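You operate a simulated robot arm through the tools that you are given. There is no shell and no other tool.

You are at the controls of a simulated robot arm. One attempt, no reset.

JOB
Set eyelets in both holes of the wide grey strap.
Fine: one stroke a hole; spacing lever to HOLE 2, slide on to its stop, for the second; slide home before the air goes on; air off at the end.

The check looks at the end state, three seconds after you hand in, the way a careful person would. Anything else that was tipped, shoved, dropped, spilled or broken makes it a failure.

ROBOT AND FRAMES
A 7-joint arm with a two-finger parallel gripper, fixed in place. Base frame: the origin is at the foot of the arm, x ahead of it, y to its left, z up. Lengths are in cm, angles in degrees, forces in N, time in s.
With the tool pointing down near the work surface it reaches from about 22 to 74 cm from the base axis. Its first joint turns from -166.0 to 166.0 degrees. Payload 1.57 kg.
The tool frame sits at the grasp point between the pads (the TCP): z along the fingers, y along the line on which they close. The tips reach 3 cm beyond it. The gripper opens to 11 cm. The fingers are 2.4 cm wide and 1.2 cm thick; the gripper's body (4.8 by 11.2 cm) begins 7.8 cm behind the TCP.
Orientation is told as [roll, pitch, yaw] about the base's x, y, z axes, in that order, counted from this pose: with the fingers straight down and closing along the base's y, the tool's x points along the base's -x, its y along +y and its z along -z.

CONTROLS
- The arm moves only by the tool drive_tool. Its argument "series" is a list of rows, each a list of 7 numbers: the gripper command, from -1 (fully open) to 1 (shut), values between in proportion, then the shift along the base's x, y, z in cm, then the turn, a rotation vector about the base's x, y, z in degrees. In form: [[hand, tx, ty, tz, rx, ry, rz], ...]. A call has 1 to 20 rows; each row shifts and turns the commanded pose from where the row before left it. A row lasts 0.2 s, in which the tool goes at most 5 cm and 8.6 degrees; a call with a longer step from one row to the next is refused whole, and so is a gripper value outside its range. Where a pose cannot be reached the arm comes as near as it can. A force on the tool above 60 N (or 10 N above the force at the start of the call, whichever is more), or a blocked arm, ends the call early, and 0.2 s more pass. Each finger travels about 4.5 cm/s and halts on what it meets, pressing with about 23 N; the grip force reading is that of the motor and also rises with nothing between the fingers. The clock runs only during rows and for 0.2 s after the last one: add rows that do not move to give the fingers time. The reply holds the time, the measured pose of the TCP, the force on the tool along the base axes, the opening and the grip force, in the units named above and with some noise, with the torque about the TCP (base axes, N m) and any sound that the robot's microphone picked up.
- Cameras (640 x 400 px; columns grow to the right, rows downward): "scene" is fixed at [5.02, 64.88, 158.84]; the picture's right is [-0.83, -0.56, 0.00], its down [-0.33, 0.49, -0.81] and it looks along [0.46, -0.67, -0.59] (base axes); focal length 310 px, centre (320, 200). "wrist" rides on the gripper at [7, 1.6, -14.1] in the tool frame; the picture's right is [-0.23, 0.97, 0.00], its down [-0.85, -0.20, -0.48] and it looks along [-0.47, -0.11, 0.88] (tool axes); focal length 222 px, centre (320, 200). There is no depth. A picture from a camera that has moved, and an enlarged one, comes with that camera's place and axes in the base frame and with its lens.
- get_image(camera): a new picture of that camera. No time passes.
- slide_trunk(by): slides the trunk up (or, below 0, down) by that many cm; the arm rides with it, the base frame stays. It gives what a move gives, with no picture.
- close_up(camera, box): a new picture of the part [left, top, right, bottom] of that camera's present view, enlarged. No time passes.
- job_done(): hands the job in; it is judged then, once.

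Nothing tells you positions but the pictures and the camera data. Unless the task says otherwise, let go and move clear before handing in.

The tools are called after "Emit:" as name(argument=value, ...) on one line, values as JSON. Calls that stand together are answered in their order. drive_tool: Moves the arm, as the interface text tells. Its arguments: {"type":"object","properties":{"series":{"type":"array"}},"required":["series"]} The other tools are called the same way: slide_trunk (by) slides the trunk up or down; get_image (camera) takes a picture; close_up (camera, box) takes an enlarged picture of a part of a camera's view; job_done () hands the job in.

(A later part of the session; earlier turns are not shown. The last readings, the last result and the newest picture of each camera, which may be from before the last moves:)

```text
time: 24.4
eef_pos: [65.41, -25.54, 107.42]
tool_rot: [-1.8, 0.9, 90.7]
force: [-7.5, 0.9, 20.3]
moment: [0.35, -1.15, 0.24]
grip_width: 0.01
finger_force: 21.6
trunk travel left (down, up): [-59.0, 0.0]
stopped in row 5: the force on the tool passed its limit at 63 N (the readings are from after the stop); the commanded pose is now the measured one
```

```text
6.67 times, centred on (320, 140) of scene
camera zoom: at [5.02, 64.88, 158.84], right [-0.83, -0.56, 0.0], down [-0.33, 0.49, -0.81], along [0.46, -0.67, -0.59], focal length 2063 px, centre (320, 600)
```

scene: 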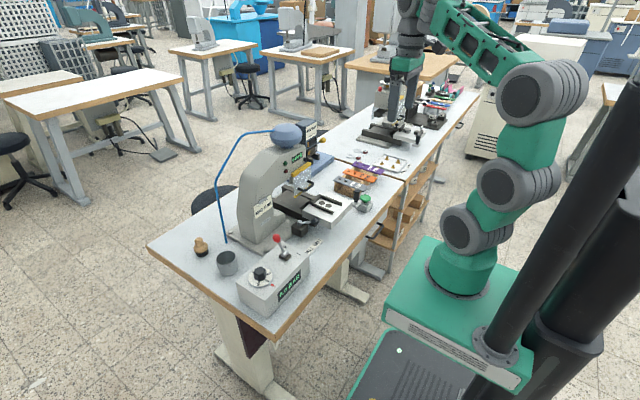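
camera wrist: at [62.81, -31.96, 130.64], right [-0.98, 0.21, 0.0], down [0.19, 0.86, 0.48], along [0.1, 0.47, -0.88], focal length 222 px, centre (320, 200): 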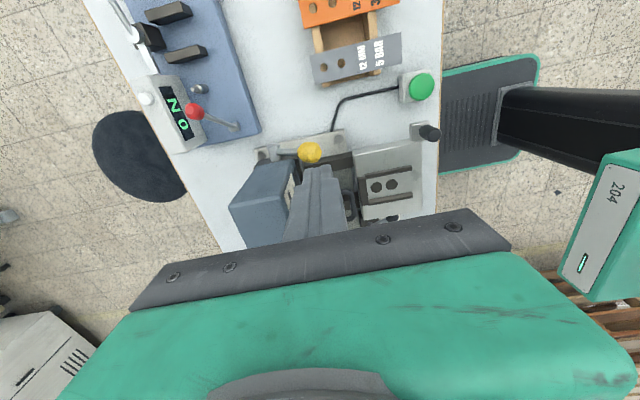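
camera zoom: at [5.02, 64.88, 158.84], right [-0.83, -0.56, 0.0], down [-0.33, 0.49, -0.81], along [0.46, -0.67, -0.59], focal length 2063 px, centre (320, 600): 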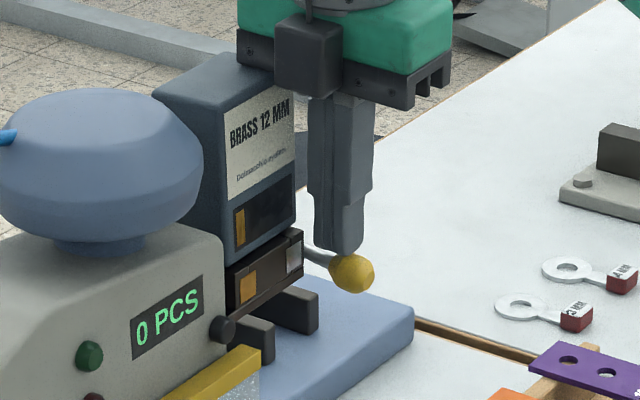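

The lever met a stop. I'll check the flag and lever position before doing anything more.

Emit:
close_up(camera="scene", box=[296, 120, 330, 160])

Emit:
get_image(camera="wrist")

Emit:
close_up(camera="wrist", box=[220, 100, 360, 220])

```text
10.00 times, centred on (313, 140) of scene
camera zoom: at [5.02, 64.88, 158.84], right [-0.83, -0.56, 0.0], down [-0.33, 0.49, -0.81], along [0.46, -0.67, -0.59], focal length 3095 px, centre (390, 800)
```

zoom: 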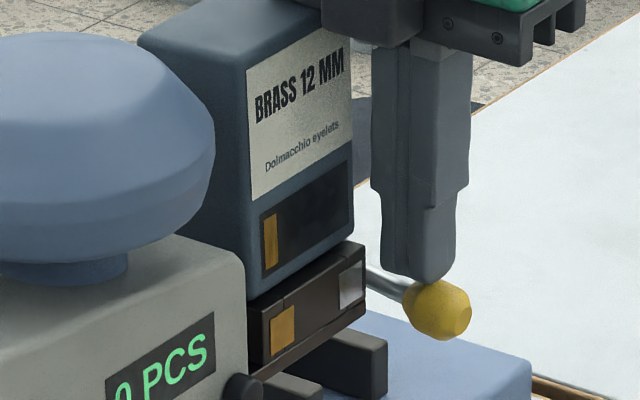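

```text
taken
camera wrist: at [63.34, -32.33, 121.57], right [-0.98, 0.21, -0.03], down [0.17, 0.86, 0.47], along [0.13, 0.45, -0.88], focal length 222 px, centre (320, 200)
```

wrist: 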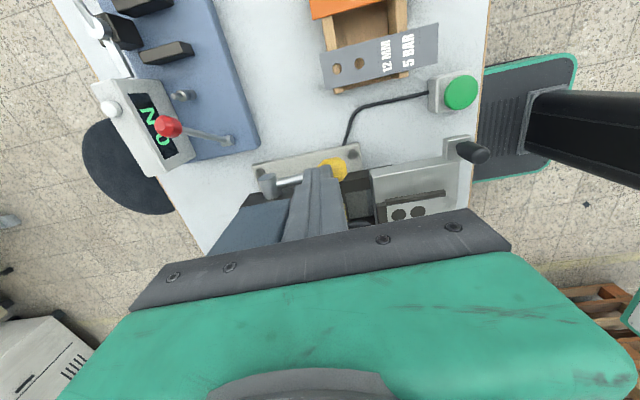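

```text
3.33 times, centred on (290, 160) of wrist
camera zoom: at [63.34, -32.33, 121.57], right [-0.98, 0.21, -0.03], down [0.17, 0.86, 0.47], along [0.13, 0.45, -0.88], focal length 740 px, centre (420, 333)
```

zoom: 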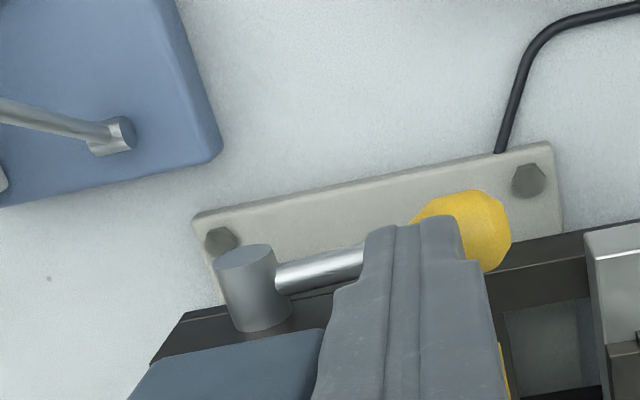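

The arm dropped about 50° but the flag still shows brass. I'll look around for what else the lever does and for spare magazines.

Emit:
close_up(camera="scene", box=[350, 50, 490, 150])

Emit:
close_up(camera="scene", box=[390, 60, 450, 100])

Emit:
close_up(camera="scene", box=[290, 150, 370, 210])

```text
4.00 times, centred on (420, 100) of scene
camera zoom: at [5.02, 64.88, 158.84], right [-0.83, -0.56, 0.0], down [-0.33, 0.49, -0.81], along [0.46, -0.67, -0.59], focal length 1238 px, centre (-80, 600)
```

zoom: 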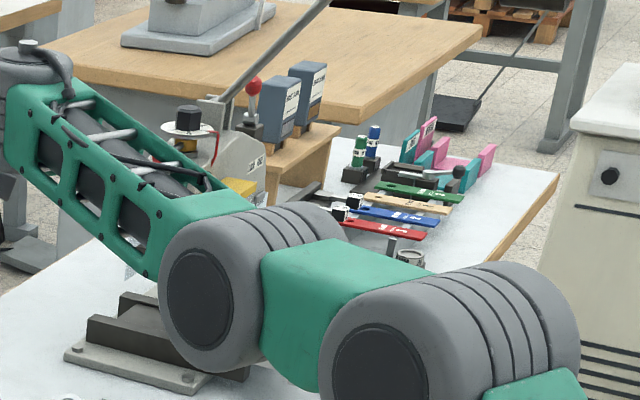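

```text
10.00 times, centred on (420, 80) of scene
camera zoom: at [5.02, 64.88, 158.84], right [-0.83, -0.56, 0.0], down [-0.33, 0.49, -0.81], along [0.46, -0.67, -0.59], focal length 3095 px, centre (-680, 1400)
```

zoom: 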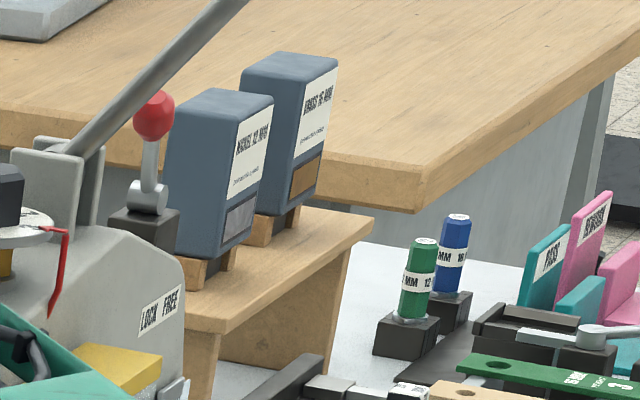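

```text
6.67 times, centred on (330, 180) of scene
camera zoom: at [5.02, 64.88, 158.84], right [-0.83, -0.56, 0.0], down [-0.33, 0.49, -0.81], along [0.46, -0.67, -0.59], focal length 2063 px, centre (253, 333)
```

zoom: 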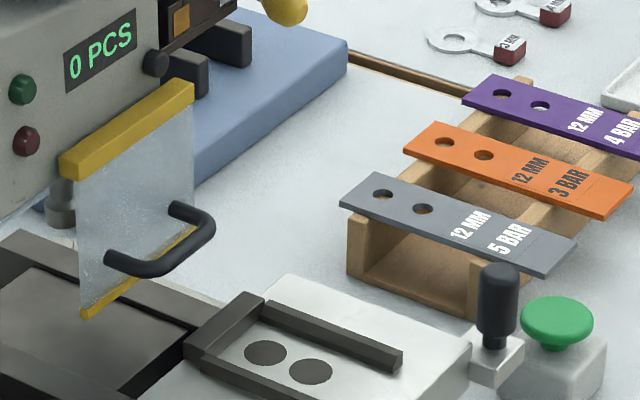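

The block was my gripper body touching the magazine's top, not the lever's stop. I back off upward and turn the hand to yaw 0 so the body clears the magazine.

Emit:
drive_tool(series=[[1, -0.5, 0, 2, 0.8, 1.8, 0], [1, -1, 0, 4, 0, 0, 0], [1, -1, 0, 4, 0, 0, 0], [1, -1, 0, 3, 0, 0, 0]])

Emit:
get_image(camera="wrist")

Emit:
close_up(camera="scene", box=[280, 110, 360, 170])

```text
time: 25.4
eef_pos: [61.72, -25.32, 119.85]
tool_rot: [0.8, -0.3, 90.6]
force: [0.5, -0.7, 0.5]
moment: [-0.02, 0.01, -0.01]
grip_width: 0.0
finger_force: 20.9
trunk travel left (down, up): [-59.0, 0.0]
```

```text
taken
camera wrist: at [60.28, -32.42, 133.94], right [-0.98, 0.21, 0.01], down [0.2, 0.86, 0.48], along [0.09, 0.47, -0.88], focal length 222 px, centre (320, 200)
```

wrist: 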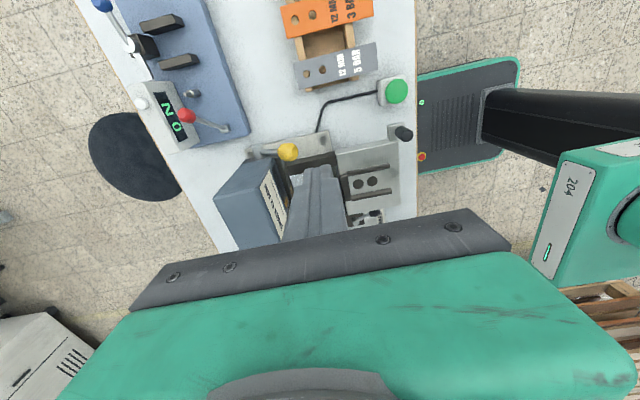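

```text
6.67 times, centred on (320, 140) of scene
camera zoom: at [5.02, 64.88, 158.84], right [-0.83, -0.56, 0.0], down [-0.33, 0.49, -0.81], along [0.46, -0.67, -0.59], focal length 2063 px, centre (320, 600)
```

zoom: 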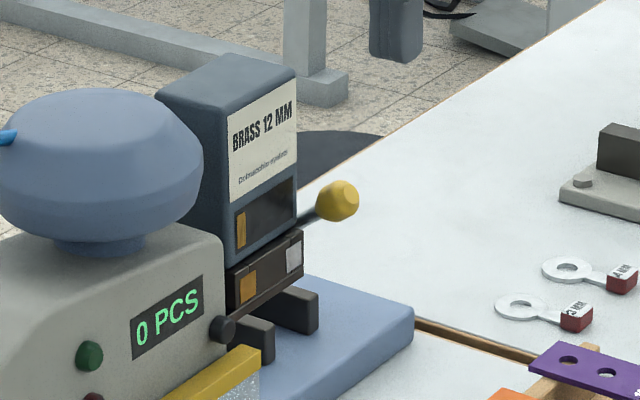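

The lever springs back unless thrown fully. I'll turn the hand to yaw 0 and then press it through its full stroke, keeping the body in front of the magazine.

Emit:
drive_tool(series=[[1, -1, 0, 0, -0.8, 0, -8.4], [1, -1, 0, 0, 0, 0, -8.4], [1, 0, 0, 0, 0, 0, -8.4], [1, 0, 0, 0, 0, 0, -8.4], [1, 0, 0, 0, 0, 0, -8.4], [1, 0, 0, 0, 0, 0, -8.4], [1, 0, 0, 0, 0, 0, -8.4], [1, 0, 0, 0, 0, 0, -8.4], [1, 0, 0, 0, 0, 0, -8.4], [1, 0, 0, 0, 0, 0, -8.4], [1, 0, 0, 0, 0, 0, -6.6], [1, 0, 0, 0, 0, 0, 0]])

Emit:
get_image(camera="wrist")

```text
time: 28.0
eef_pos: [59.82, -25.52, 119.87]
tool_rot: [0.8, 0.5, 0.1]
force: [-0.4, 0.0, 0.5]
moment: [0.04, -0.03, 0.01]
grip_width: 0.01
finger_force: 21.2
trunk travel left (down, up): [-59.0, 0.0]
```

```text
taken
camera wrist: at [52.93, -24.04, 134.03], right [0.23, 0.97, 0.01], down [0.86, -0.2, 0.47], along [0.46, -0.1, -0.88], focal length 222 px, centre (320, 200)
```

wrist: 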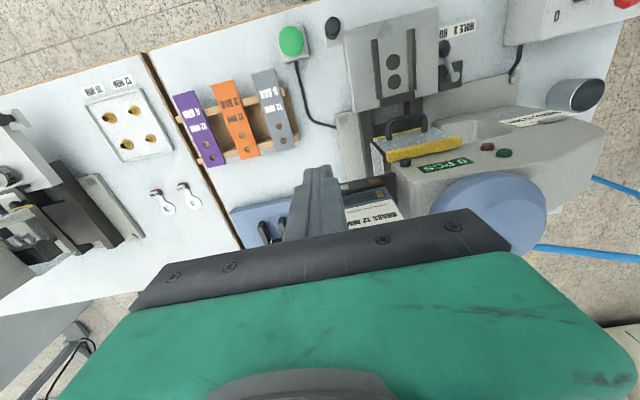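

Emit:
drive_tool(series=[[1, 1.5, 0, -2, -0.8, -0.5, 0], [1, 1.5, -0.1, -2, 0, 0, 0], [1, 1.2, 0, -2, 0, 0, 0], [1, 0, 0, -1.5, 0, 0, 0], [1, 0, 0, -0.7, 0, 0, 0], [1, 0, 0, -0.7, 0, 0, 0], [1, 0, 0, -0.7, 0, 0, 0], [1, 0, 0, -0.7, 0, 0, 0], [1, 0, 0, -0.7, 0, 0, 0], [1, 0, 0, -0.7, 0, 0, 0]])

Emit:
close_up(camera="scene", box=[280, 110, 360, 170])

```text
time: 30.2
eef_pos: [64.06, -25.44, 107.97]
tool_rot: [-0.2, 0.0, 0.2]
force: [0.5, -0.5, 2.0]
moment: [-0.02, 0.03, 0.03]
grip_width: 0.02
finger_force: 20.5
trunk travel left (down, up): [-59.0, 0.0]
```

```text
6.67 times, centred on (320, 140) of scene
camera zoom: at [5.02, 64.88, 158.84], right [-0.83, -0.56, 0.0], down [-0.33, 0.49, -0.81], along [0.46, -0.67, -0.59], focal length 2063 px, centre (320, 600)
```

zoom: 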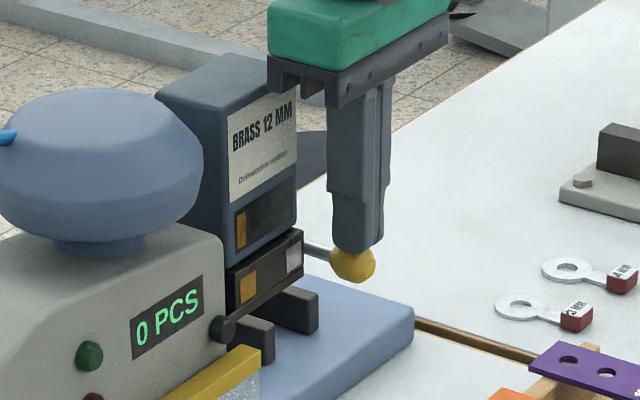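

Low force and clear of the magazine now. Continuing the stroke downward.

Emit:
drive_tool(series=[[1, 0, 0, -0.6, 0, 0, 0], [1, 0, 0, -0.6, 0, 0, 0], [1, 0, 0, -0.6, 0, 0, 0], [1, 0, 0, -0.6, 0, 0, 0], [1, 0, 0, -0.5, 0, 0, 0], [1, 0, 0, -0.5, 0, 0, 0]])

Emit:
close_up(camera="scene", box=[280, 110, 360, 170])

```text
time: 31.4
eef_pos: [64.64, -25.65, 107.0]
tool_rot: [-0.7, -1.7, 0.2]
force: [-0.6, -0.2, 18.6]
moment: [0.11, 0.06, 0.06]
grip_width: 0.0
finger_force: 21.3
trunk travel left (down, up): [-59.0, 0.0]
stopped in row 5: the force on the tool passed its limit at 63 N (the readings are from after the stop); the commanded pose is now the measured one
```

```text
6.67 times, centred on (320, 140) of scene
camera zoom: at [5.02, 64.88, 158.84], right [-0.83, -0.56, 0.0], down [-0.33, 0.49, -0.81], along [0.46, -0.67, -0.59], focal length 2063 px, centre (320, 600)
```

zoom: 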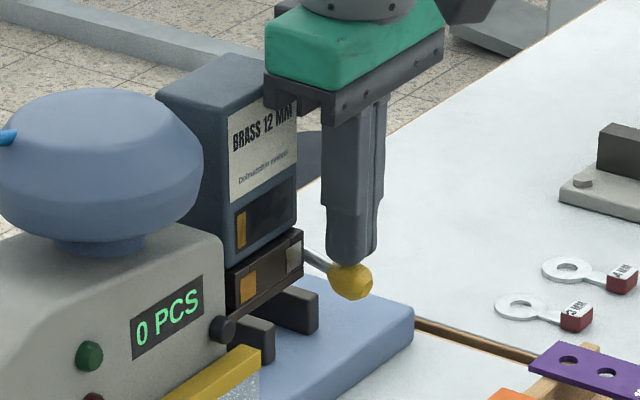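

Emit:
close_up(camera="scene", box=[300, 138, 326, 158])

Emit:
get_image(camera="wrist")

Emit:
close_up(camera="wrist", box=[300, 140, 440, 230])

```text
16.00 times, centred on (313, 148) of scene
camera zoom: at [5.02, 64.88, 158.84], right [-0.83, -0.56, 0.0], down [-0.33, 0.49, -0.81], along [0.46, -0.67, -0.59], focal length 4952 px, centre (432, 1032)
```

zoom: 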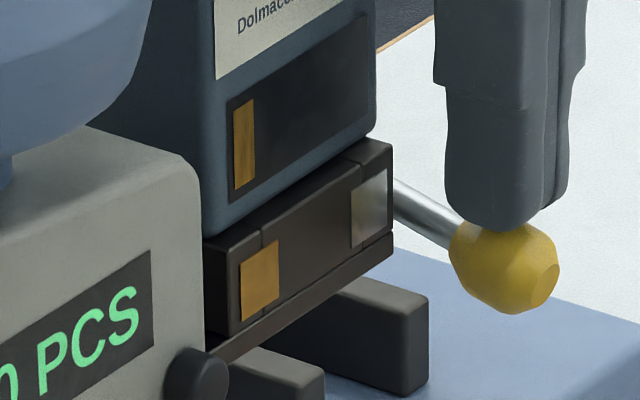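

```text
taken
camera wrist: at [57.18, -23.94, 120.81], right [0.22, 0.97, -0.01], down [0.84, -0.19, 0.5], along [0.49, -0.12, -0.86], focal length 222 px, centre (320, 200)
```

wrist: 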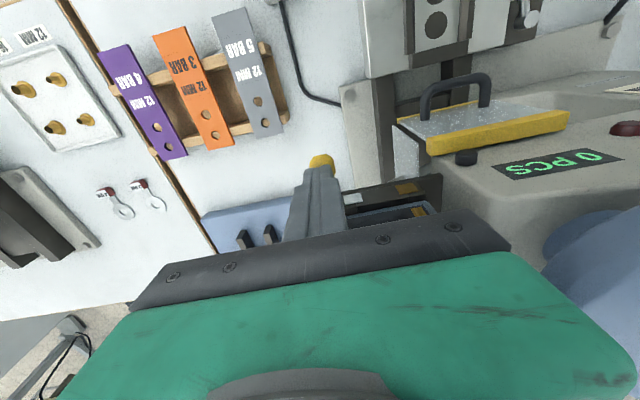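

```text
4.44 times, centred on (370, 185) of wrist
camera zoom: at [57.18, -23.94, 120.81], right [0.22, 0.97, -0.01], down [0.84, -0.19, 0.5], along [0.49, -0.12, -0.86], focal length 987 px, centre (98, 267)
```

zoom: 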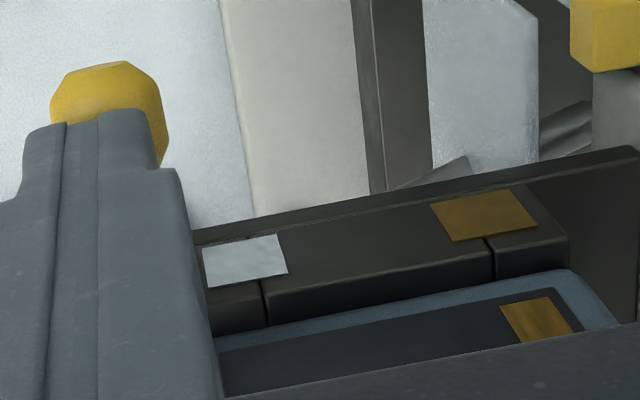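

Pushed to a firm stop again and the flag remains brass. I'll lift off to see whether the lever stays.

Emit:
drive_tool(series=[[1, 0, 0, 0.5, 0, 0, 0], [1, -0.5, 0, 1, 0.7, 1.7, 0], [1, -1, 0, 2, 0, 0, 0], [1, -2, 0, 2, 0, 0, 0]])

Emit:
close_up(camera="scene", box=[290, 120, 346, 162])

```text
time: 32.4
eef_pos: [60.83, -25.69, 111.94]
tool_rot: [0.2, 0.6, 0.1]
force: [-0.4, -0.6, -0.1]
moment: [0.0, -0.04, 0.02]
grip_width: 0.01
finger_force: 21.7
trunk travel left (down, up): [-59.0, 0.0]
```

```text
9.52 times, centred on (318, 141) of scene
camera zoom: at [5.02, 64.88, 158.84], right [-0.83, -0.56, 0.0], down [-0.33, 0.49, -0.81], along [0.46, -0.67, -0.59], focal length 2947 px, centre (339, 762)
```

zoom: 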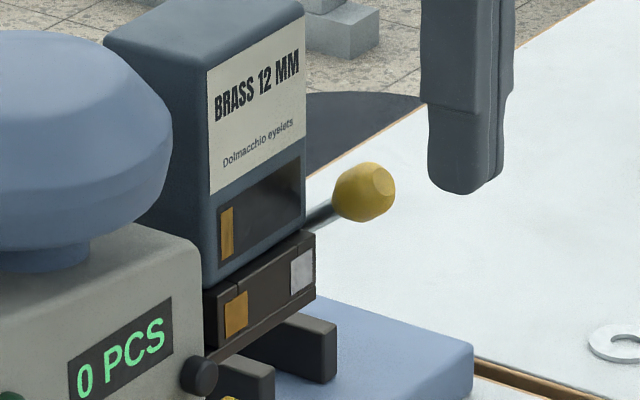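

It springs back up. I'll test the other direction: push the ball toward +x/up, gently.

Emit:
drive_tool(series=[[1, 0, 0.2, -1.5, 0, 0, 0], [1, 0.8, 0, -0.4, 0, 0, 0], [1, 0.6, 0, 0, 0, 0, 0], [1, 0.4, 0, 0, 0, 0, 0], [1, 0.3, 0, 0, 0, 0, 0], [1, 0.3, 0, 0, 0, 0, 0]])

Emit:
close_up(camera="scene", box=[290, 120, 346, 162])

```text
time: 33.8
eef_pos: [62.99, -25.51, 110.07]
tool_rot: [0.1, 0.7, 0.0]
force: [-21.4, 3.1, 3.7]
moment: [0.35, 0.48, 0.05]
grip_width: 0.0
finger_force: 20.5
trunk travel left (down, up): [-59.0, 0.0]
```

```text
9.52 times, centred on (318, 141) of scene
camera zoom: at [5.02, 64.88, 158.84], right [-0.83, -0.56, 0.0], down [-0.33, 0.49, -0.81], along [0.46, -0.67, -0.59], focal length 2947 px, centre (339, 762)
```

zoom: 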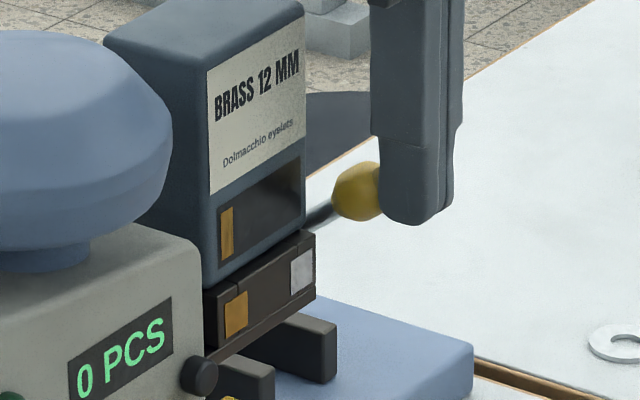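

That's a hard stop, so the lever only presses down and springs back up. I'll get a much closer look at the magazine from the front to understand it.

Emit:
drive_tool(series=[[1, -3, 0, 0, 0, 0, 0], [1, -3, 1, 1, 0, 0, 8.4], [1, -3, 1, 1, 0, 0, 8.4], [1, -2, 2, 1, 0, 0, 8.4], [1, 0, 2, 0, 0, 0, 8.4], [1, 0, 2, 0, 0, 0, 8.4], [1, 0, 2, 0, 0, 0, 8.4], [1, 0, 0, 0, 0, 0, 8.4], [1, 0, 0, 0, 0, 0, 8.4], [1, 0, 0, 0, 0, 0, 8.4], [1, 0, 0, 0, 0, 0, 8.4], [1, 0, 0, 0, 0, 0, 6], [1, 0, 0, 0, 0, -8, 0], [1, 0, 0, 0, 0, -8, 0], [1, 0, 0, 0, 0, -8, 0], [1, 0, 0, 0, 0, 0, 0]])

Emit:
get_image(camera="wrist")

```text
time: 37.2
eef_pos: [52.55, -15.46, 112.98]
tool_rot: [-23.9, 0.6, 89.9]
force: [0.2, 0.4, -0.1]
moment: [0.0, -0.01, 0.04]
grip_width: 0.01
finger_force: 21.4
trunk travel left (down, up): [-59.0, 0.0]
```

```text
taken
camera wrist: at [45.1, -22.31, 125.38], right [-0.89, 0.22, -0.4], down [-0.01, 0.86, 0.51], along [0.46, 0.46, -0.76], focal length 222 px, centre (320, 200)
```

wrist: 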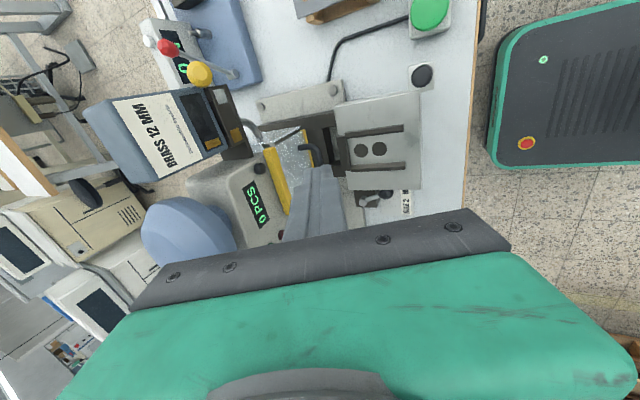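

Emit:
drive_tool(series=[[1, 0, 1.5, -3, 0, -8, 0], [1, 0, 1.5, -3, 0, -8, 0], [1, 0, 0, -3, 0, -4, 0], [1, 0, 0, 0, 0, 0, 0]])

Emit:
get_image(camera="wrist")

Emit:
close_up(camera="wrist", box=[100, 20, 300, 145])

```text
time: 38.2
eef_pos: [52.54, -12.56, 104.03]
tool_rot: [-43.9, 0.5, 89.7]
force: [0.2, -0.6, 0.0]
moment: [0.01, -0.01, 0.0]
grip_width: 0.01
finger_force: 21.5
trunk travel left (down, up): [-59.0, 0.0]
```

```text
taken
camera wrist: at [41.34, -19.4, 113.11], right [-0.7, 0.22, -0.68], down [-0.18, 0.86, 0.47], along [0.69, 0.46, -0.56], focal length 222 px, centre (320, 200)
```

wrist: 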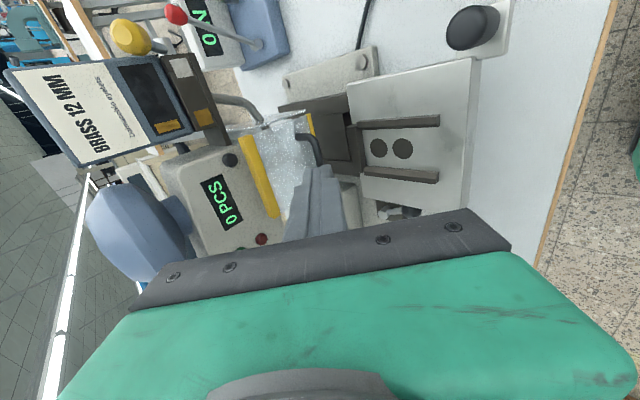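

```text
3.20 times, centred on (200, 82) of wrist
camera zoom: at [41.34, -19.4, 113.11], right [-0.7, 0.22, -0.68], down [-0.18, 0.86, 0.47], along [0.69, 0.46, -0.56], focal length 711 px, centre (704, 576)
```

zoom: 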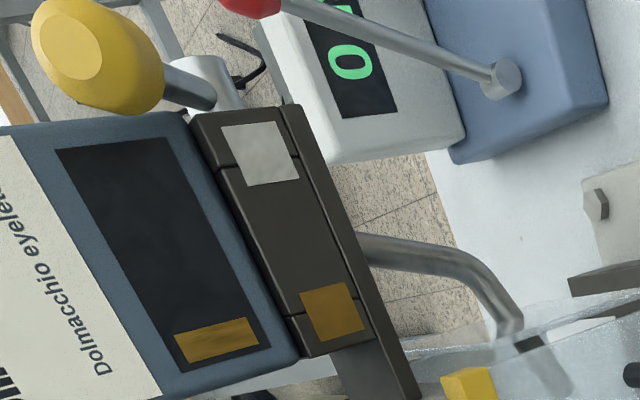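

I'll re-approach the lever from the front with the tool tilted 45°, so only the fingertips are near it and the lever can be thrown fully.

Emit:
drive_tool(series=[[1, 0, -1.3, 3, 5.84, 0, -6.04], [1, 0, -1.3, 3, 5.84, 0, -6.04], [1, 0, -1.3, 3, 5.84, 0, -6.04], [1, 0, -1.3, 2, 5.84, 0, -6.04], [1, 0, -1.3, 0, 5.84, 0, -6.04], [1, 0, -1.3, 0, 5.84, 0, -6.04], [1, 0, -1.3, 0, 5.84, 0, -6.04], [1, 0, -1.3, 0, 5.84, 0, -6.04], [1, 0, -1.3, 0, 5.84, 0, -6.04], [1, 0, -1.6, 0, 5.84, 0, -6.04], [1, 0, 0, 0, 4.1, 0, -4.2], [1, 0, 0, 0, 0, 0, 0]])

Emit:
get_image(camera="wrist")

```text
time: 40.8
eef_pos: [52.51, -25.96, 115.02]
tool_rot: [0.0, -43.5, 0.2]
force: [0.3, -0.6, 0.4]
moment: [-0.02, -0.02, -0.01]
grip_width: 0.0
finger_force: 21.4
trunk travel left (down, up): [-59.0, 0.0]
```

```text
taken
camera wrist: at [37.65, -24.38, 120.48], right [0.16, 0.97, 0.16], down [0.29, -0.2, 0.94], along [0.94, -0.1, -0.32], focal length 222 px, centre (320, 200)
```

wrist: 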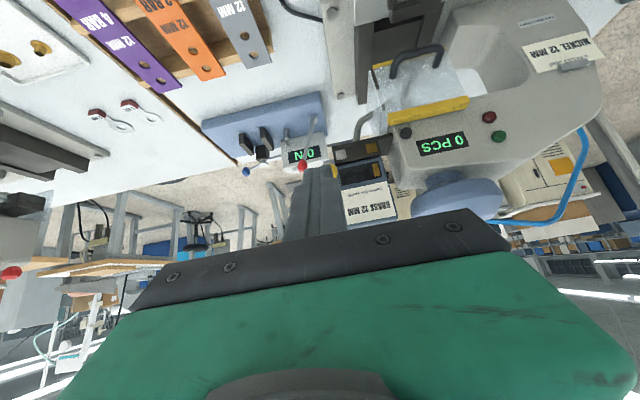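

Emit:
close_up(camera="wrist", box=[310, 90, 430, 225])

Emit:
close_up(camera="wrist", box=[340, 0, 520, 110])

```text
2.96 times, centred on (370, 158) of wrist
camera zoom: at [37.65, -24.38, 120.48], right [0.16, 0.97, 0.16], down [0.29, -0.2, 0.94], along [0.94, -0.1, -0.32], focal length 658 px, centre (172, 326)
```

zoom: 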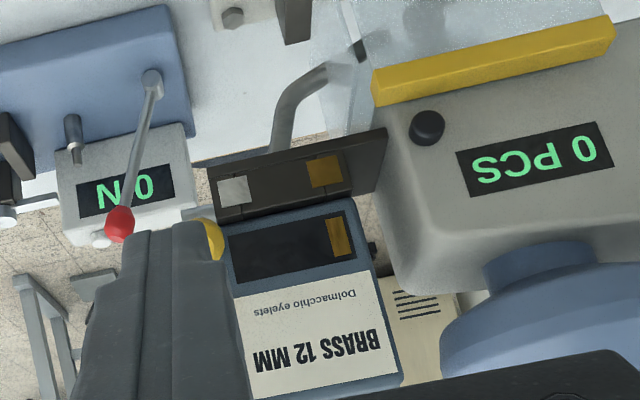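

```text
3.56 times, centred on (430, 55) of wrist
camera zoom: at [37.65, -24.38, 120.48], right [0.16, 0.97, 0.16], down [0.29, -0.2, 0.94], along [0.94, -0.1, -0.32], focal length 790 px, centre (-71, 716)
```

zoom: 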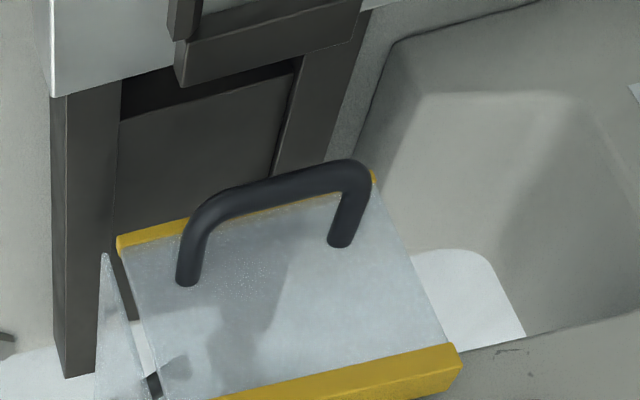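

Emit:
drive_tool(series=[[1, 4, 0, 0, 0, 0, 0], [1, 4, 0, -1, 0, 0, 0], [1, 3.2, 0.1, -1, 0, 0, 0], [1, 0, 0, -0.6, 0, 0, 0], [1, 0, 0, -0.6, 0, 0, 0], [1, 0, 0, -0.6, 0, 0, 0], [1, 0, 0, -0.6, 0, 0, 0]])

Emit:
close_up(camera="scene", box=[280, 110, 360, 170])

```text
time: 42.4
eef_pos: [63.89, -25.68, 110.7]
tool_rot: [0.0, -43.3, 0.3]
force: [-0.6, -0.2, 0.9]
moment: [0.0, -0.1, -0.02]
grip_width: 0.0
finger_force: 21.6
trunk travel left (down, up): [-59.0, 0.0]
```

```text
6.67 times, centred on (320, 140) of scene
camera zoom: at [5.02, 64.88, 158.84], right [-0.83, -0.56, 0.0], down [-0.33, 0.49, -0.81], along [0.46, -0.67, -0.59], focal length 2063 px, centre (320, 600)
```

zoom: 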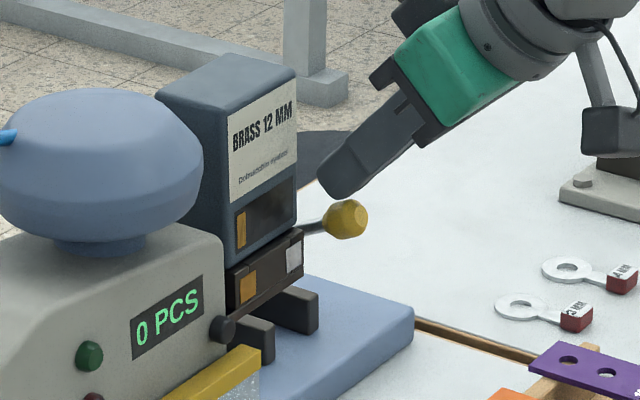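

Emit:
drive_tool(series=[[1, -0.3, 0, -0.5, 0, 0, 0], [1, -0.2, 0, -0.5, 0, 0, 0], [1, 0, 0, -0.5, 0, 0, 0], [1, 0, 0, -0.5, 0, 0, 0], [1, 0, 0, -0.5, 0, 0, 0]])

Emit:
close_up(camera="scene", box=[280, 110, 360, 170])

```text
time: 43.6
eef_pos: [63.33, -25.79, 108.1]
tool_rot: [-0.2, -43.4, 0.3]
force: [-2.5, -0.5, 2.0]
moment: [-0.01, 0.01, 0.03]
grip_width: 0.02
finger_force: 21.2
trunk travel left (down, up): [-59.0, 0.0]
```

```text
6.67 times, centred on (320, 140) of scene
camera zoom: at [5.02, 64.88, 158.84], right [-0.83, -0.56, 0.0], down [-0.33, 0.49, -0.81], along [0.46, -0.67, -0.59], focal length 2063 px, centre (320, 600)
```

zoom: 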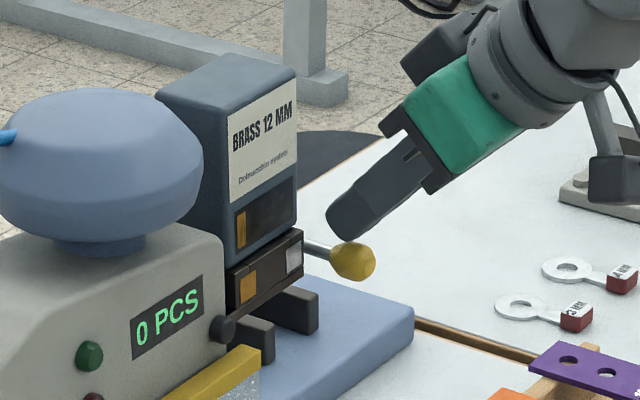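

Emit:
drive_tool(series=[[1, 0, 0, -0.4, 0, 0, 0], [1, 0, 0, -0.4, 0, 0, 0], [1, 0, 0, -0.4, 0, 0, 0], [1, 0, 0, -0.3, 0, 0, 0]])

Emit:
close_up(camera="scene", box=[280, 110, 360, 170])

```text
time: 44.6
eef_pos: [63.3, -25.64, 106.93]
tool_rot: [-0.2, -43.7, 0.5]
force: [-2.9, 0.4, 13.1]
moment: [0.05, -0.07, -0.06]
grip_width: 0.02
finger_force: 21.4
trunk travel left (down, up): [-59.0, 0.0]
```

```text
6.67 times, centred on (320, 140) of scene
camera zoom: at [5.02, 64.88, 158.84], right [-0.83, -0.56, 0.0], down [-0.33, 0.49, -0.81], along [0.46, -0.67, -0.59], focal length 2063 px, centre (320, 600)
```

zoom: 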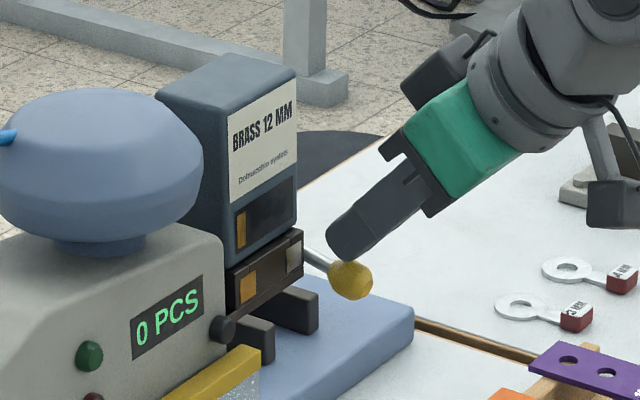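

Emit:
close_up(camera="scene", box=[300, 134, 332, 158])

Emit:
close_up(camera="wrist", box=[290, 60, 450, 225])

```text
16.00 times, centred on (316, 146) of scene
camera zoom: at [5.02, 64.88, 158.84], right [-0.83, -0.56, 0.0], down [-0.33, 0.49, -0.81], along [0.46, -0.67, -0.59], focal length 4952 px, centre (384, 1064)
```

zoom: 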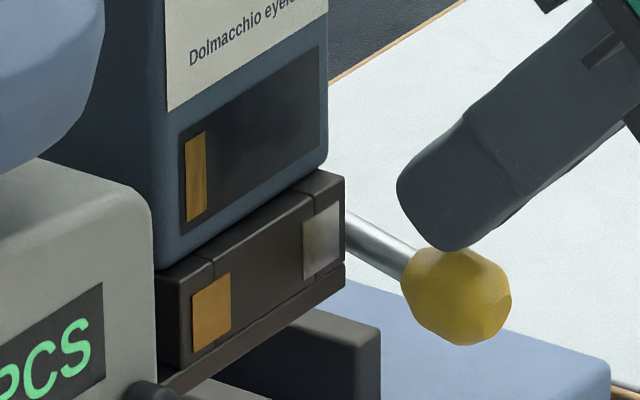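

```text
2.42 times, centred on (370, 142) of wrist
camera zoom: at [48.38, -24.15, 112.26], right [0.16, 0.98, 0.15], down [0.29, -0.2, 0.94], along [0.94, -0.1, -0.31], focal length 538 px, centre (199, 339)
```

zoom: 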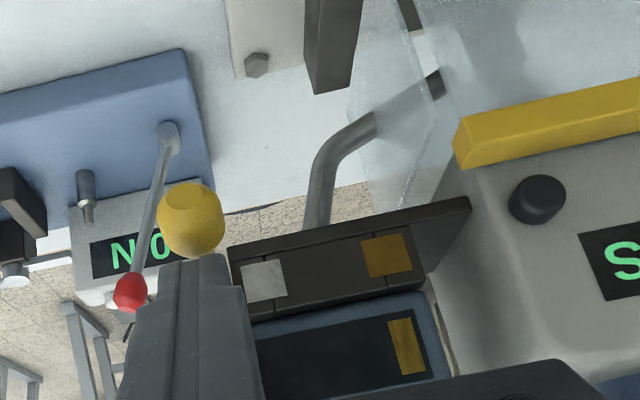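

The lever is at a real stop, force 13 N, with no change visible. I'll release and look at this lever and magazine from the right-hand side.

Emit:
drive_tool(series=[[1, 0, 0, 1, 0, 0, 0], [1, -1, 0, 3, 0, 0, 0], [1, -3, 0, 4, 0, 0, 0], [1, -3, 0, 2, 0, 0, 8.4], [1, -3, -3, 0, 0, 0, 8.4], [1, 0, -3, 0, 0, 0, 8.4], [1, 0, -3, 0, 0, 0, 8.4], [1, 0, -3, 0, 0, 0, 8.4], [1, 0, -3, 0, 0, 0, 8.4], [1, 0, -3, 0, 0, 0, 8.4], [1, 0, 0, 0, 0, 0, 8.4], [1, 0, 0, 0, 0, 0, 8.4], [1, 0, 0, 0, 0, 0, 8.4], [1, 0, 0, 0, 0, 0, 0]])

Emit:
get_image(camera="wrist")

```text
time: 47.6
eef_pos: [44.95, -24.53, 106.38]
tool_rot: [-0.1, -43.3, 70.4]
force: [0.5, 0.4, -1.2]
moment: [0.01, 0.05, 0.01]
grip_width: 0.0
finger_force: 22.0
out of reach, approached as far as the arm can: row 8, 9, 10, 11, 12, 13
trunk travel left (down, up): [-59.0, 0.0]
```

```text
taken
camera wrist: at [38.38, -37.79, 111.87], right [-0.86, 0.48, 0.15], down [0.29, 0.21, 0.94], along [0.42, 0.85, -0.32], focal length 222 px, centre (320, 200)
```

wrist: 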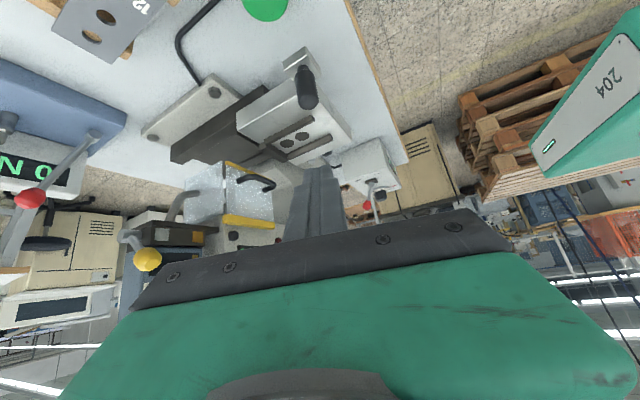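

Emit:
close_up(camera="wrist", box=[100, 150, 290, 270])

Emit:
close_up(camera="wrist", box=[105, 200, 185, 275])

Emit:
close_up(camera="scene", box=[290, 120, 346, 162])

```text
3.33 times, centred on (195, 210) of wrist
camera zoom: at [38.38, -37.79, 111.87], right [-0.86, 0.48, 0.15], down [0.29, 0.21, 0.94], along [0.42, 0.85, -0.32], focal length 740 px, centre (737, 167)
```

zoom: 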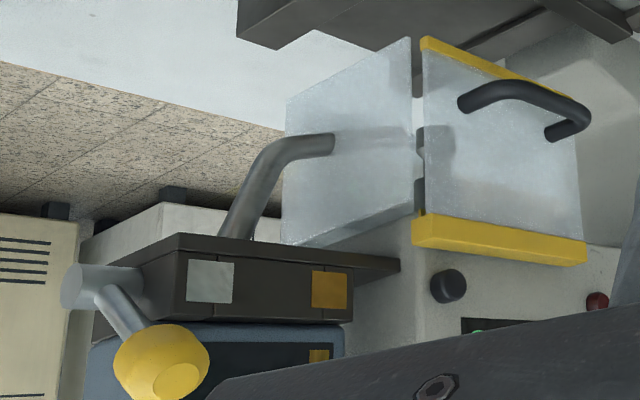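

```text
5.33 times, centred on (145, 238) of wrist
camera zoom: at [38.38, -37.79, 111.87], right [-0.86, 0.48, 0.15], down [0.29, 0.21, 0.94], along [0.42, 0.85, -0.32], focal length 1185 px, centre (1253, 0)
```

zoom: 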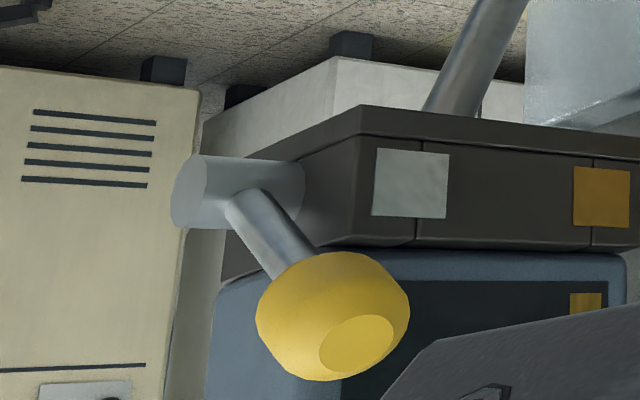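

```text
9.52 times, centred on (318, 141) of scene
camera zoom: at [5.02, 64.88, 158.84], right [-0.83, -0.56, 0.0], down [-0.33, 0.49, -0.81], along [0.46, -0.67, -0.59], focal length 2947 px, centre (339, 762)
```

zoom: 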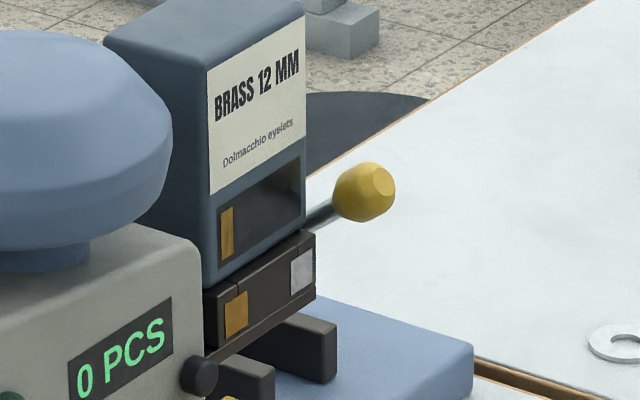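

The lever turns a shaft in the dark feed block with silver and brass windows. I'll go back and press it again, this time holding it at the stop a while to see whether it does anything over time.

Emit:
drive_tool(series=[[1, 0, 0, 2, 0, 0, -8.2], [1, 0, 0, 2, 0, 0, -8.2], [1, 0, 0, 2, 0, 0, -8.2], [1, 0, 0, 2, 0, 0, -8.2], [1, 0, 0, 0, 0, 0, -8.2], [1, 0, 0, 0, 0, 0, -8.2], [1, 2, -0.4, 0, 0, 0, -8.2], [1, 3, -0.4, 0, 0, 0, -8.2], [1, 3, -0.4, 0, 0, 0, -4.6], [1, 3, 0, 0, 0, 0, 0], [1, 3, 0, 0, 0, 0, 0], [1, 3, 0, 0, 0, 0, 0], [1, 1.4, 0, 0, 0, 0, 0]])

Emit:
close_up(camera="scene", box=[280, 100, 360, 160])

```text
time: 50.4
eef_pos: [63.52, -25.33, 114.54]
tool_rot: [0.0, -43.3, 3.0]
force: [0.0, 0.3, 1.3]
moment: [-0.02, 0.0, 0.01]
grip_width: 0.0
finger_force: 21.3
trunk travel left (down, up): [-59.0, 0.0]
```

```text
6.67 times, centred on (320, 130) of scene
camera zoom: at [5.02, 64.88, 158.84], right [-0.83, -0.56, 0.0], down [-0.33, 0.49, -0.81], along [0.46, -0.67, -0.59], focal length 2063 px, centre (320, 667)
```

zoom: 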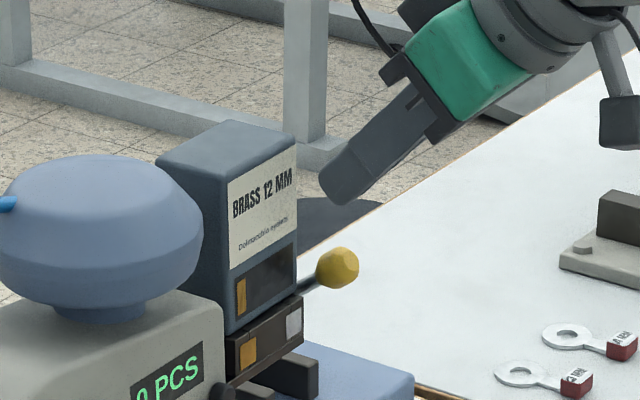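

Emit:
drive_tool(series=[[1, 0.2, -0.3, -1.2, 0, 0, 0], [1, 0, 0, -1.2, 0, 0, 0], [1, 0, 0, -1, 0, 0, 0], [1, -0.2, 0, -0.8, 0, 0, 0], [1, -0.2, 0, -0.8, 0, 0, 0], [1, 0, 0, -0.8, 0, 0, 0], [1, 0, 0, -0.8, 0, 0, 0], [1, 0, 0, -0.6, 0, 0, 0], [1, 0, 0, -0.3, 0, 0, 0], [1, 0, 0, -0.2, 0, 0, 0], [1, 0, 0, -0.2, 0, 0, 0], [1, 0, 0, 0, 0, 0, 0], [1, 0, 0, 0, 0, 0, 0], [1, 0, 0, 0, 0, 0, 0], [1, 0, 0, 0, 0, 0, 0], [1, 0, 0, 0, 0, 0, 0], [1, 0, 0, 0, 0, 0, 0], [1, 0, 0, 0, 0, 0, 0], [1, 0, 0, 0, 0, 0, 0]])

Emit:
close_up(camera="scene", box=[280, 110, 360, 170])

Emit:
close_up(camera="wrist", box=[290, 60, 450, 225])

```text
time: 54.4
eef_pos: [63.08, -25.92, 106.75]
tool_rot: [-0.2, -43.5, 3.0]
force: [0.6, -4.3, 24.1]
moment: [-0.05, -0.33, -0.06]
grip_width: 0.0
finger_force: 21.3
trunk travel left (down, up): [-59.0, 0.0]
```

```text
6.67 times, centred on (320, 140) of scene
camera zoom: at [5.02, 64.88, 158.84], right [-0.83, -0.56, 0.0], down [-0.33, 0.49, -0.81], along [0.46, -0.67, -0.59], focal length 2063 px, centre (320, 600)
```

zoom: 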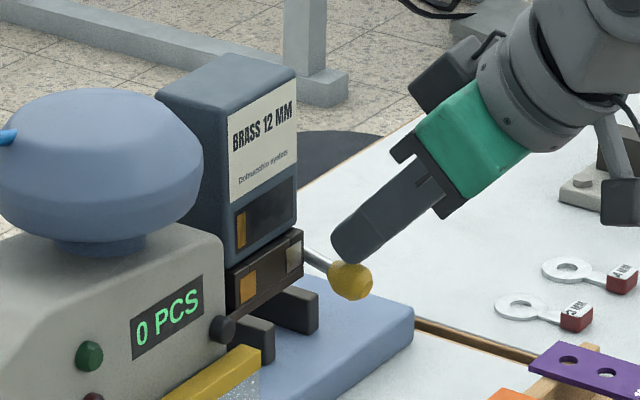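

```text
2.42 times, centred on (370, 142) of wrist
camera zoom: at [48.07, -24.97, 112.13], right [0.12, 0.98, 0.15], down [0.3, -0.18, 0.94], along [0.95, -0.06, -0.31], focal length 538 px, centre (199, 339)
```

zoom: 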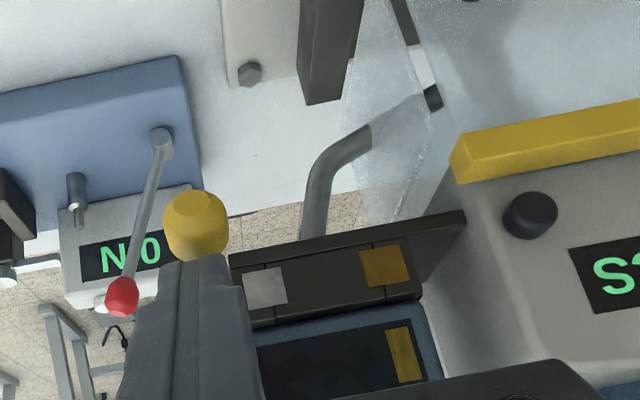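

Holding does nothing. The handle resembles a bolt action, so I'll grip the ball and test whether it slides along y.

Emit:
drive_tool(series=[[1, 0, 0, 2, 0, 0, 0], [1, -1, 0, 3, 0, 0, -3], [0.09, -1, 0, 2, 0, 0, 0], [0.09, 0, 0.4, 0, 0, 0, 0], [0.09, 0, 0, 0, 0, 0, 0], [0.09, 1.3, 0, -1.5, 0, 0, 0], [0.09, 1.3, 0, -2, 0, 0, 0], [0.09, 0, 0, -1.2, 0, 0, 0], [0.09, 0, 0, 0, 0, 0, 0]])

Emit:
close_up(camera="scene", box=[280, 110, 360, 170])

Emit:
get_image(camera="wrist")

```text
time: 56.4
eef_pos: [63.63, -25.35, 108.65]
tool_rot: [-0.1, -43.5, -0.1]
force: [0.6, 1.1, -0.1]
moment: [0.0, 0.03, -0.03]
grip_width: 5.0
finger_force: 0.1
trunk travel left (down, up): [-59.0, 0.0]
```

```text
6.67 times, centred on (320, 140) of scene
camera zoom: at [5.02, 64.88, 158.84], right [-0.83, -0.56, 0.0], down [-0.33, 0.49, -0.81], along [0.46, -0.67, -0.59], focal length 2063 px, centre (320, 600)
```

zoom: 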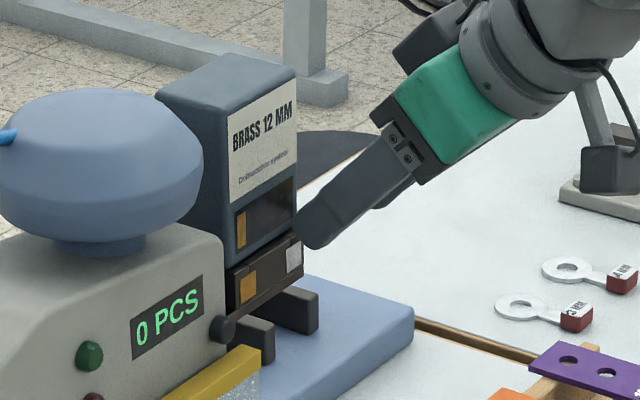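

```text
taken
camera wrist: at [48.73, -23.78, 114.17], right [0.17, 0.97, 0.16], down [0.29, -0.2, 0.94], along [0.94, -0.11, -0.32], focal length 222 px, centre (320, 200)
```

wrist: 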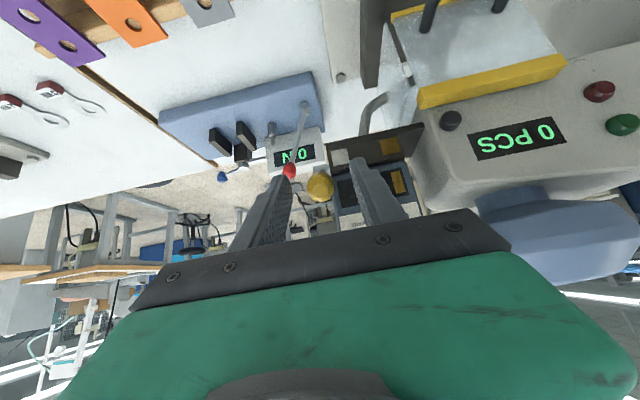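

Emit:
drive_tool(series=[[1, 0, 0, 0, 0, 0, 0], [1, 0, 0, 0, 0, 0, 0], [1, 0, 0, 0, 0, 0, 0], [1, 0, 0, 0, 0, 0, 0]])

Emit:
drive_tool(series=[[1, 0, -0.3, 0, 0, 0, 0], [1, 0, -0.3, 0, 0, 0, 0]])

Emit:
drive_tool(series=[[1, 0, 0.4, 0, 0, 0, 0], [1, 0, 0.4, 0, 0, 0, 0]])

```text
time: 57.4
eef_pos: [63.69, -25.42, 108.76]
tool_rot: [-0.1, -43.4, -0.1]
force: [0.0, -2.3, -0.6]
moment: [-0.02, 0.01, -0.06]
grip_width: 2.14
finger_force: 34.2
trunk travel left (down, up): [-59.0, 0.0]
```

```text
time: 58.0
eef_pos: [63.62, -25.53, 108.74]
tool_rot: [0.1, -43.5, 0.2]
force: [-3.1, 14.0, 3.2]
moment: [0.3, 0.0, 0.39]
grip_width: 2.11
finger_force: 34.4
trunk travel left (down, up): [-59.0, 0.0]
```

```text
time: 58.6
eef_pos: [63.71, -25.43, 108.78]
tool_rot: [-0.3, -43.3, -0.4]
force: [-2.7, -2.7, -0.3]
moment: [-0.15, 0.17, -0.14]
grip_width: 2.12
finger_force: 34.3
trunk travel left (down, up): [-59.0, 0.0]
```

Emit:
drive_tool(series=[[1, -0.45, -0.15, -0.7, 0, 0, 0], [1, -0.25, 0, -0.7, 0, 0, 0], [1, -0.15, 0, -0.7, 0, 0, 0], [1, -0.05, 0, -0.7, 0, 0, 0], [1, 0.1, 0, -0.7, 0, 0, 0], [1, 0.15, 0, -0.6, 0, 0, 0], [1, 0.2, 0, -0.5, 0, 0, 0], [1, 0, 0, 0, 0, 0, 0]])

Emit:
close_up(camera="scene", box=[280, 110, 360, 170])

```text
time: 60.4
eef_pos: [62.8, -25.53, 103.93]
tool_rot: [0.2, -43.2, -0.3]
force: [-30.9, -11.2, 1.4]
moment: [0.09, -0.05, -0.15]
grip_width: 1.91
finger_force: 33.2
trunk travel left (down, up): [-59.0, 0.0]
```

```text
6.67 times, centred on (320, 140) of scene
camera zoom: at [5.02, 64.88, 158.84], right [-0.83, -0.56, 0.0], down [-0.33, 0.49, -0.81], along [0.46, -0.67, -0.59], focal length 2063 px, centre (320, 600)
```

zoom: 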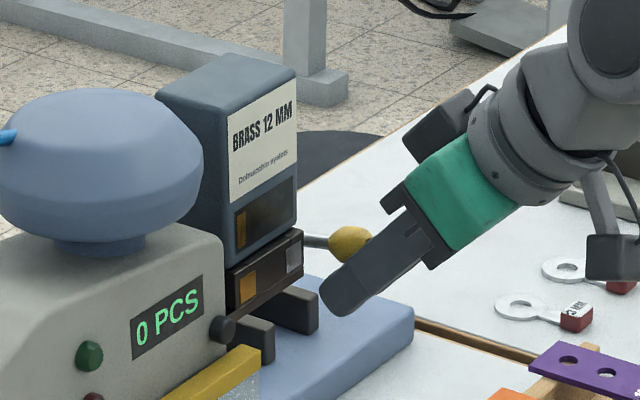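

The ball slipped from my grip; it doesn't slide axially. I'll open, back away, and move on to the strap while I think about the feeder, re-checking it once air is on.

Emit:
drive_tool(series=[[0.5, -0.5, 0, 0, 0, 0, 0], [0.3, -1.5, 0, 0, 0, 0, 0], [0.1, -3, 0, 1, 0, 0, 0], [-0.2, -4, 0, 2, 0, 0, 0], [-0.5, -4, 0, 2, 0, 0, 0], [-0.5, 0, 0, 2, 0, 0, 0]])

Emit:
close_up(camera="scene", box=[280, 110, 360, 170])

Emit:
get_image(camera="wrist")

```text
time: 61.8
eef_pos: [50.52, -25.2, 111.13]
tool_rot: [-0.1, -43.4, 0.0]
force: [0.2, 0.0, -1.2]
moment: [-0.02, 0.0, -0.01]
grip_width: 8.25
finger_force: 0.0
trunk travel left (down, up): [-59.0, 0.0]
```

```text
6.67 times, centred on (320, 140) of scene
camera zoom: at [5.02, 64.88, 158.84], right [-0.83, -0.56, 0.0], down [-0.33, 0.49, -0.81], along [0.46, -0.67, -0.59], focal length 2063 px, centre (320, 600)
```

zoom: 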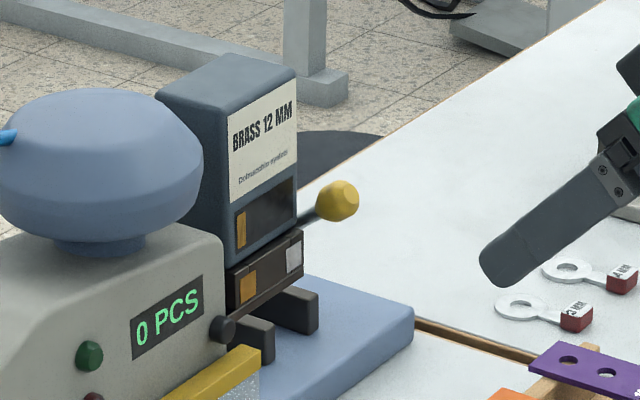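

```text
taken
camera wrist: at [35.55, -23.54, 116.47], right [0.17, 0.97, 0.16], down [0.29, -0.2, 0.94], along [0.94, -0.11, -0.32], focal length 222 px, centre (320, 200)
```

wrist: 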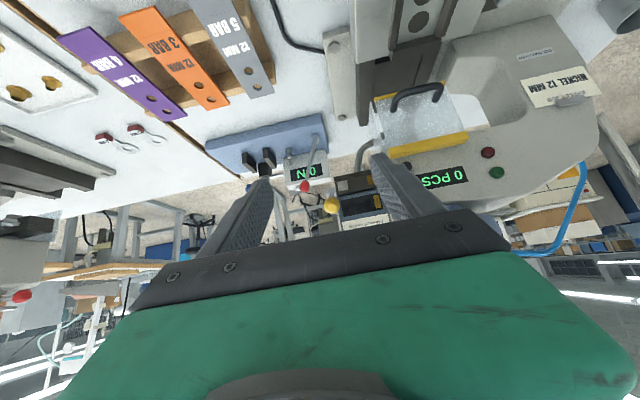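

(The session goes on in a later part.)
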